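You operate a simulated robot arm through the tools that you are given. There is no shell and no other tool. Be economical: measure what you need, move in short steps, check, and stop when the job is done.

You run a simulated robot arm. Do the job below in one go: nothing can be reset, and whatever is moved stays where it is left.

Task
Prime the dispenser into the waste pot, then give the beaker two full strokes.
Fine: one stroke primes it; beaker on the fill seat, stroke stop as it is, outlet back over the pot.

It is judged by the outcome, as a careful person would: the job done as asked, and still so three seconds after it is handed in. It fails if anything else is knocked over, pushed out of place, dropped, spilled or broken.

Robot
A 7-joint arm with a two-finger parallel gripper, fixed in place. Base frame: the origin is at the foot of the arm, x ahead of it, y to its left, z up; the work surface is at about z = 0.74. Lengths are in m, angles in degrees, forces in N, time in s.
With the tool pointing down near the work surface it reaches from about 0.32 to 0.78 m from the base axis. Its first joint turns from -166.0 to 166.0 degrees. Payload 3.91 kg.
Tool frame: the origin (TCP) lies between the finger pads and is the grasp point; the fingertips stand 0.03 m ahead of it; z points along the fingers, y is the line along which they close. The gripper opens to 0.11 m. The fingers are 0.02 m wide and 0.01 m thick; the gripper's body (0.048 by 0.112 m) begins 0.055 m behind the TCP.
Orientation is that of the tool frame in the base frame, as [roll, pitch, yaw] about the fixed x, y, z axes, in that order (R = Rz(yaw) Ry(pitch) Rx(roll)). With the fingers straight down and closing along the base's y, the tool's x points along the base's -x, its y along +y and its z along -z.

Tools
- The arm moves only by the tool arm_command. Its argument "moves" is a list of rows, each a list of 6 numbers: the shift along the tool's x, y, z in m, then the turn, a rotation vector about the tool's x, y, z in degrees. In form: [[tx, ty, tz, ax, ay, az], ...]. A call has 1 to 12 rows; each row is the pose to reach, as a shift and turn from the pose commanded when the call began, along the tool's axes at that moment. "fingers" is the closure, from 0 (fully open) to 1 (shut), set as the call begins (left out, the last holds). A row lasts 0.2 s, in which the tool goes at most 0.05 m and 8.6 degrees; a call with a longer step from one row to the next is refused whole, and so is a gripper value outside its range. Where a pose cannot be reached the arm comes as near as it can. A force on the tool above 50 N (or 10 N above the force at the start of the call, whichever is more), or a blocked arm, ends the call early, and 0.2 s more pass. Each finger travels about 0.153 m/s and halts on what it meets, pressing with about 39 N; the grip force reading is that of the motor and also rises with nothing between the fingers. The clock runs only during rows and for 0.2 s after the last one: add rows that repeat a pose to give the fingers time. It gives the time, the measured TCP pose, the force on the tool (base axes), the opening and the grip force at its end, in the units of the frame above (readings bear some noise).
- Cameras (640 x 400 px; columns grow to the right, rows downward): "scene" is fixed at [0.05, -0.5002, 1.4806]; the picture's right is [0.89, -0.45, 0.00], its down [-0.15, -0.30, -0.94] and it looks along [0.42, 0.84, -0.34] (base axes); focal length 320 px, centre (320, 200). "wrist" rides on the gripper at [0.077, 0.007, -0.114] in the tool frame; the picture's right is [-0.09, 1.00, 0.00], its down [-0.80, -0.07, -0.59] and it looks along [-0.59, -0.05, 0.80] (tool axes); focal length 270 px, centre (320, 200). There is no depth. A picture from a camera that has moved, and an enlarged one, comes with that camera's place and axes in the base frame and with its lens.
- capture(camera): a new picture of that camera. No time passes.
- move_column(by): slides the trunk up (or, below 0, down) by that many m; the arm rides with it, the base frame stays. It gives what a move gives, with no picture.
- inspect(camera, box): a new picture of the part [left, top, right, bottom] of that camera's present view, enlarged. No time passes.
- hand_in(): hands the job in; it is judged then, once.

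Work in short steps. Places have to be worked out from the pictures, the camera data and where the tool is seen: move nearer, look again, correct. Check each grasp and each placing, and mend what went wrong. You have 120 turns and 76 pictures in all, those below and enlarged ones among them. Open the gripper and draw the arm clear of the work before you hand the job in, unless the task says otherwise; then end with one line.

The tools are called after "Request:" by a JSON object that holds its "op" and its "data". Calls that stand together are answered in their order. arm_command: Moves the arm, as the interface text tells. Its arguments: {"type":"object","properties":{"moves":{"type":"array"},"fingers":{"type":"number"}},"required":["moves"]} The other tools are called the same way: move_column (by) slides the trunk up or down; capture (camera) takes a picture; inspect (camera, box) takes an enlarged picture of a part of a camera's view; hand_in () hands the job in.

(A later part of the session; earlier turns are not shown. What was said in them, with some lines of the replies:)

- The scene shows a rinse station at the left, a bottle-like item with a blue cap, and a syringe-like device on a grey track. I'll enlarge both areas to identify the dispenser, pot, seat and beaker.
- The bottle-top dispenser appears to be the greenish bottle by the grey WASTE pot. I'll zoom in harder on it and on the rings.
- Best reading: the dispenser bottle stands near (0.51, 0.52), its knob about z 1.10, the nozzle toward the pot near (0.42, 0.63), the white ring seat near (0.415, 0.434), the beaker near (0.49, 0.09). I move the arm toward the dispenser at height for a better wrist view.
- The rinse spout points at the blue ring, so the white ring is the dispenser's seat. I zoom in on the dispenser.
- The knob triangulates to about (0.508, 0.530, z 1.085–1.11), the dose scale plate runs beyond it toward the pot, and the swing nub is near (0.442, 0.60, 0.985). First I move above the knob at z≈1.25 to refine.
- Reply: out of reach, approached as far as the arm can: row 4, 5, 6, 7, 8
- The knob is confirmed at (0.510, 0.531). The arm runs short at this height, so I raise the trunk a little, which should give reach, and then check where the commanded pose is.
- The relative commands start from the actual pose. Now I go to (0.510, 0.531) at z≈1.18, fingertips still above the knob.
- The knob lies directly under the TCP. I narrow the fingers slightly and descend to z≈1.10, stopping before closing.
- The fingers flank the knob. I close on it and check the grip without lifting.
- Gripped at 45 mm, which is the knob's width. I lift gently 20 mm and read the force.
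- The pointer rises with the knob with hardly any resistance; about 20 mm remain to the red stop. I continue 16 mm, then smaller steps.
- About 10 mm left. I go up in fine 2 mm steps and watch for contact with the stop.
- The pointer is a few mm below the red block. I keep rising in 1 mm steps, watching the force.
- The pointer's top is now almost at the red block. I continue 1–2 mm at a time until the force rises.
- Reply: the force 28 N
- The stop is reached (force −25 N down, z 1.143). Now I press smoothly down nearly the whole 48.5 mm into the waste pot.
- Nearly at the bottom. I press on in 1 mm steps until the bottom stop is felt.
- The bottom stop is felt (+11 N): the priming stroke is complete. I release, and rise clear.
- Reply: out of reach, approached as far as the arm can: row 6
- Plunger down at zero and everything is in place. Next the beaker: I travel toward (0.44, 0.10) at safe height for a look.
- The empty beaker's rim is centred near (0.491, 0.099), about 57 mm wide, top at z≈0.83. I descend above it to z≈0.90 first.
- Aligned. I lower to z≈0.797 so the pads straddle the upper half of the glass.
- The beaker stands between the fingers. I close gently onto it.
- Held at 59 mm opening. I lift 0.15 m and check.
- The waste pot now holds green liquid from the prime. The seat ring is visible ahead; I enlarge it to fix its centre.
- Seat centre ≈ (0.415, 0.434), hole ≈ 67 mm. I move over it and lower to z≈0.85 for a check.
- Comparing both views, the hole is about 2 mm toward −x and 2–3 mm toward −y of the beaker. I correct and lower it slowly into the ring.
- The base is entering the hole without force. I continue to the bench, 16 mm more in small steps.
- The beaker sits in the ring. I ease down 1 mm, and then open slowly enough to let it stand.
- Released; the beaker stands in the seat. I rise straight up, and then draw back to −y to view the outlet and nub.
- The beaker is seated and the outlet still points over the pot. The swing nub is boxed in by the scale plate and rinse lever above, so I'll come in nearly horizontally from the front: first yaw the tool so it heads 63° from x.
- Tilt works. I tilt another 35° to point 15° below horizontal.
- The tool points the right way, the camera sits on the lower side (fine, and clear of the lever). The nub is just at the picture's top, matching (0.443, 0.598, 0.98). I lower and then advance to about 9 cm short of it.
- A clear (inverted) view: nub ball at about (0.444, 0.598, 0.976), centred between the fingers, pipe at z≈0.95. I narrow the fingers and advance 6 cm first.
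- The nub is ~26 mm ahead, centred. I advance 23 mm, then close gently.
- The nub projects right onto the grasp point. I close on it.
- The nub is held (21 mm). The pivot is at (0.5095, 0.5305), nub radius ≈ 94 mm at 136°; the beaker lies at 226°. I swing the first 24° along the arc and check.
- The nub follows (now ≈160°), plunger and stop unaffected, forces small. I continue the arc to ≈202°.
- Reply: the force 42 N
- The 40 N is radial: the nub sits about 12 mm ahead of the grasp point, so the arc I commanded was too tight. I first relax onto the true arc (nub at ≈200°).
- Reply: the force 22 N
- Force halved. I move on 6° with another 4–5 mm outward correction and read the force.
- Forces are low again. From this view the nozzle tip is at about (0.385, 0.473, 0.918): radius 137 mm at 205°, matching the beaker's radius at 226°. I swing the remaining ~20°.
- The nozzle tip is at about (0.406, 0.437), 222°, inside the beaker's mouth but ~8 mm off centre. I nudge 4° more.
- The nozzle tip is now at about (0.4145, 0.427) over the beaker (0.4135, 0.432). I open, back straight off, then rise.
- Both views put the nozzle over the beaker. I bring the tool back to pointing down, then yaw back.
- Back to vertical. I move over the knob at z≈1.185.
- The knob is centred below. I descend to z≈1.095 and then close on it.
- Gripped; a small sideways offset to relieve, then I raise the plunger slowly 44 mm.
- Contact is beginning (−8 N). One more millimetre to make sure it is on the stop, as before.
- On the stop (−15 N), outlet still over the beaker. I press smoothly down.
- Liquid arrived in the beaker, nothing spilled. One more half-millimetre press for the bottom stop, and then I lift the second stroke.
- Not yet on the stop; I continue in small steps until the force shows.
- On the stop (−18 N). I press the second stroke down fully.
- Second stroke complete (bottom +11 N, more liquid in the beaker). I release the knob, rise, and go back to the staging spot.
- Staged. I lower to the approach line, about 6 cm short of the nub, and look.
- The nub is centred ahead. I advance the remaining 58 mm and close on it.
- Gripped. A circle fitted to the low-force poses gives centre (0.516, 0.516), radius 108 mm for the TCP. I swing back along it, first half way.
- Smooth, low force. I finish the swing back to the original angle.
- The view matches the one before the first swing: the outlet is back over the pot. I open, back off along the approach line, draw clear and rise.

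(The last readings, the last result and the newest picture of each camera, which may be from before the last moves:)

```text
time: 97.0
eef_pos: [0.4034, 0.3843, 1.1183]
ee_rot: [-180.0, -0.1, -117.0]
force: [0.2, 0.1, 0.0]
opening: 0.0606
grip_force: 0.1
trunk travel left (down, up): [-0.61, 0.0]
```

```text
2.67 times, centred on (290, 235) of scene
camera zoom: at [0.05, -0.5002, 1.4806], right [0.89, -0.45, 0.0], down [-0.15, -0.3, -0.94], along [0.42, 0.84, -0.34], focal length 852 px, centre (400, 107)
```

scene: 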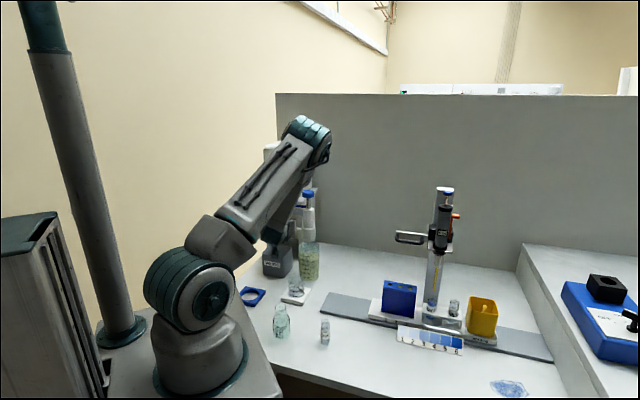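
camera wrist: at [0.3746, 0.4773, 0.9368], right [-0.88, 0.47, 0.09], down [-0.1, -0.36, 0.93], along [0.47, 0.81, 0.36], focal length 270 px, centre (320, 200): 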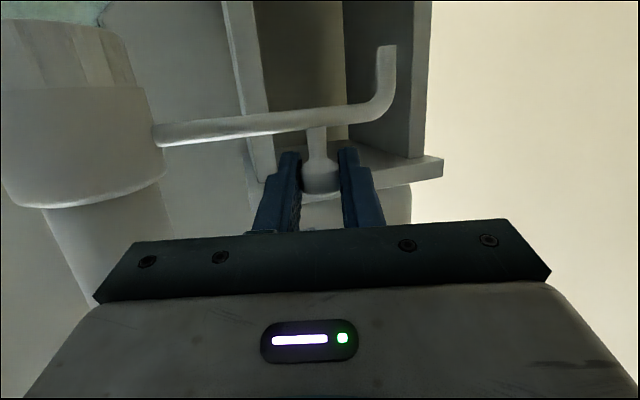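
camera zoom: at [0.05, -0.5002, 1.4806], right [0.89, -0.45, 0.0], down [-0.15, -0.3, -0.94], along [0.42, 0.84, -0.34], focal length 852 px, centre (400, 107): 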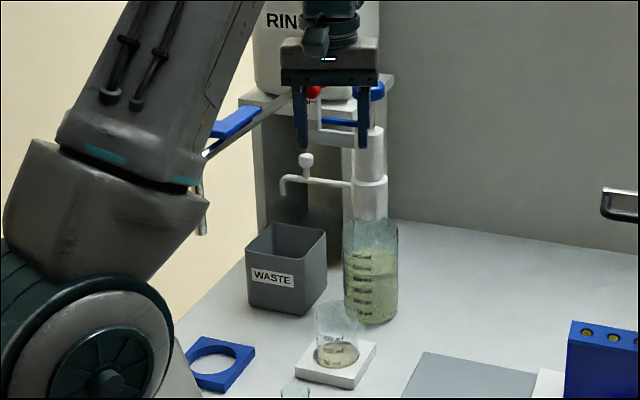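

Outlet is back over the pot, beaker in its seat with liquid. I draw the arm clear, open, and take final looks.

Request:
{"op": "arm_command", "data": {"moves": [[0, 0, -0.03, 0, 0, 8], [0, 0, -0.06, 0, 0, 16], [0, 0, -0.09, 0, 0, 24], [0.03, 0, -0.11, 0, 0, 32], [0.06, 0, -0.13, 0, 0, 40], [0.09, 0, -0.15, 0, 0, 48], [0.12, 0, -0.16, 0, 0, 56], [0.15, 0, -0.17, 0, 0, 63]], "fingers": 0}}

Request:
{"op": "capture", "data": {"camera": "scene"}}

Request:
{"op": "inspect", "data": {"camera": "scene", "box": [230, 170, 350, 310]}}

Request:
{"op": "inspect", "data": {"camera": "scene", "box": [260, 180, 330, 235]}}

```text
time: 98.8
eef_pos: [0.3358, 0.2472, 1.2881]
ee_rot: [179.9, 0.0, 179.9]
force: [0.6, 0.3, -0.3]
opening: 0.1101
grip_force: 0.1
trunk travel left (down, up): [-0.61, 0.0]
```

```text
8 pictures are left
```

scene: 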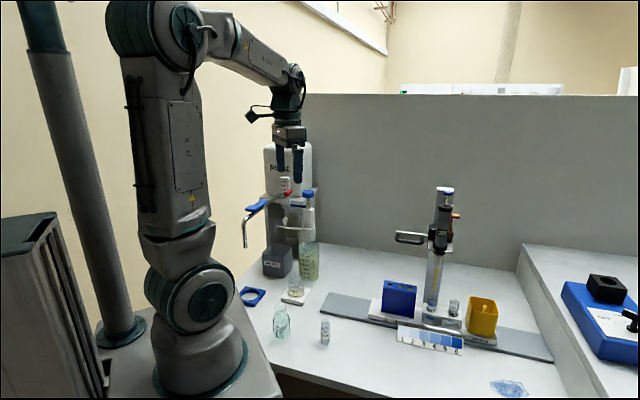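

```text
2.86 times, centred on (290, 240) of scene
camera zoom: at [0.05, -0.5002, 1.4806], right [0.89, -0.45, 0.0], down [-0.15, -0.3, -0.94], along [0.42, 0.84, -0.34], focal length 913 px, centre (406, 86)
```

zoom: 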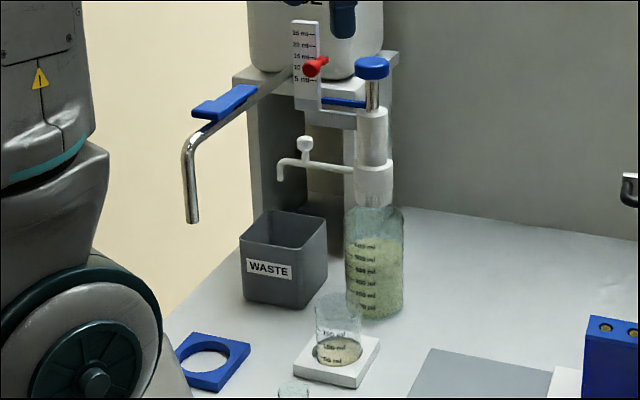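

```text
7.27 times, centred on (295, 208) of scene
camera zoom: at [0.05, -0.5002, 1.4806], right [0.89, -0.45, 0.0], down [-0.15, -0.3, -0.94], along [0.42, 0.84, -0.34], focal length 2325 px, centre (502, 146)
```

zoom: 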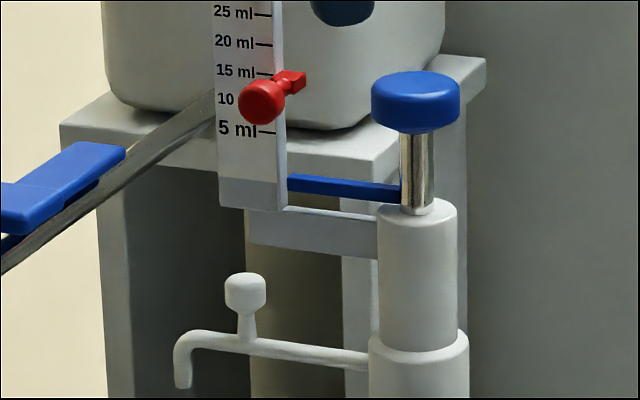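

The outlet is over the pot, the plunger is down, the stop hasn't moved, the beaker is seated and filled, and nothing else has been disturbed. I hand in.

Request:
{"op": "hand_in", "data": {}}

```text
The job is handed in.
```

I primed the dispenser with one stroke into the waste pot and gave the beaker two full strokes on the white ring, which I took to be the fill seat. The stroke stop was left as it was and the outlet is back over the pot.
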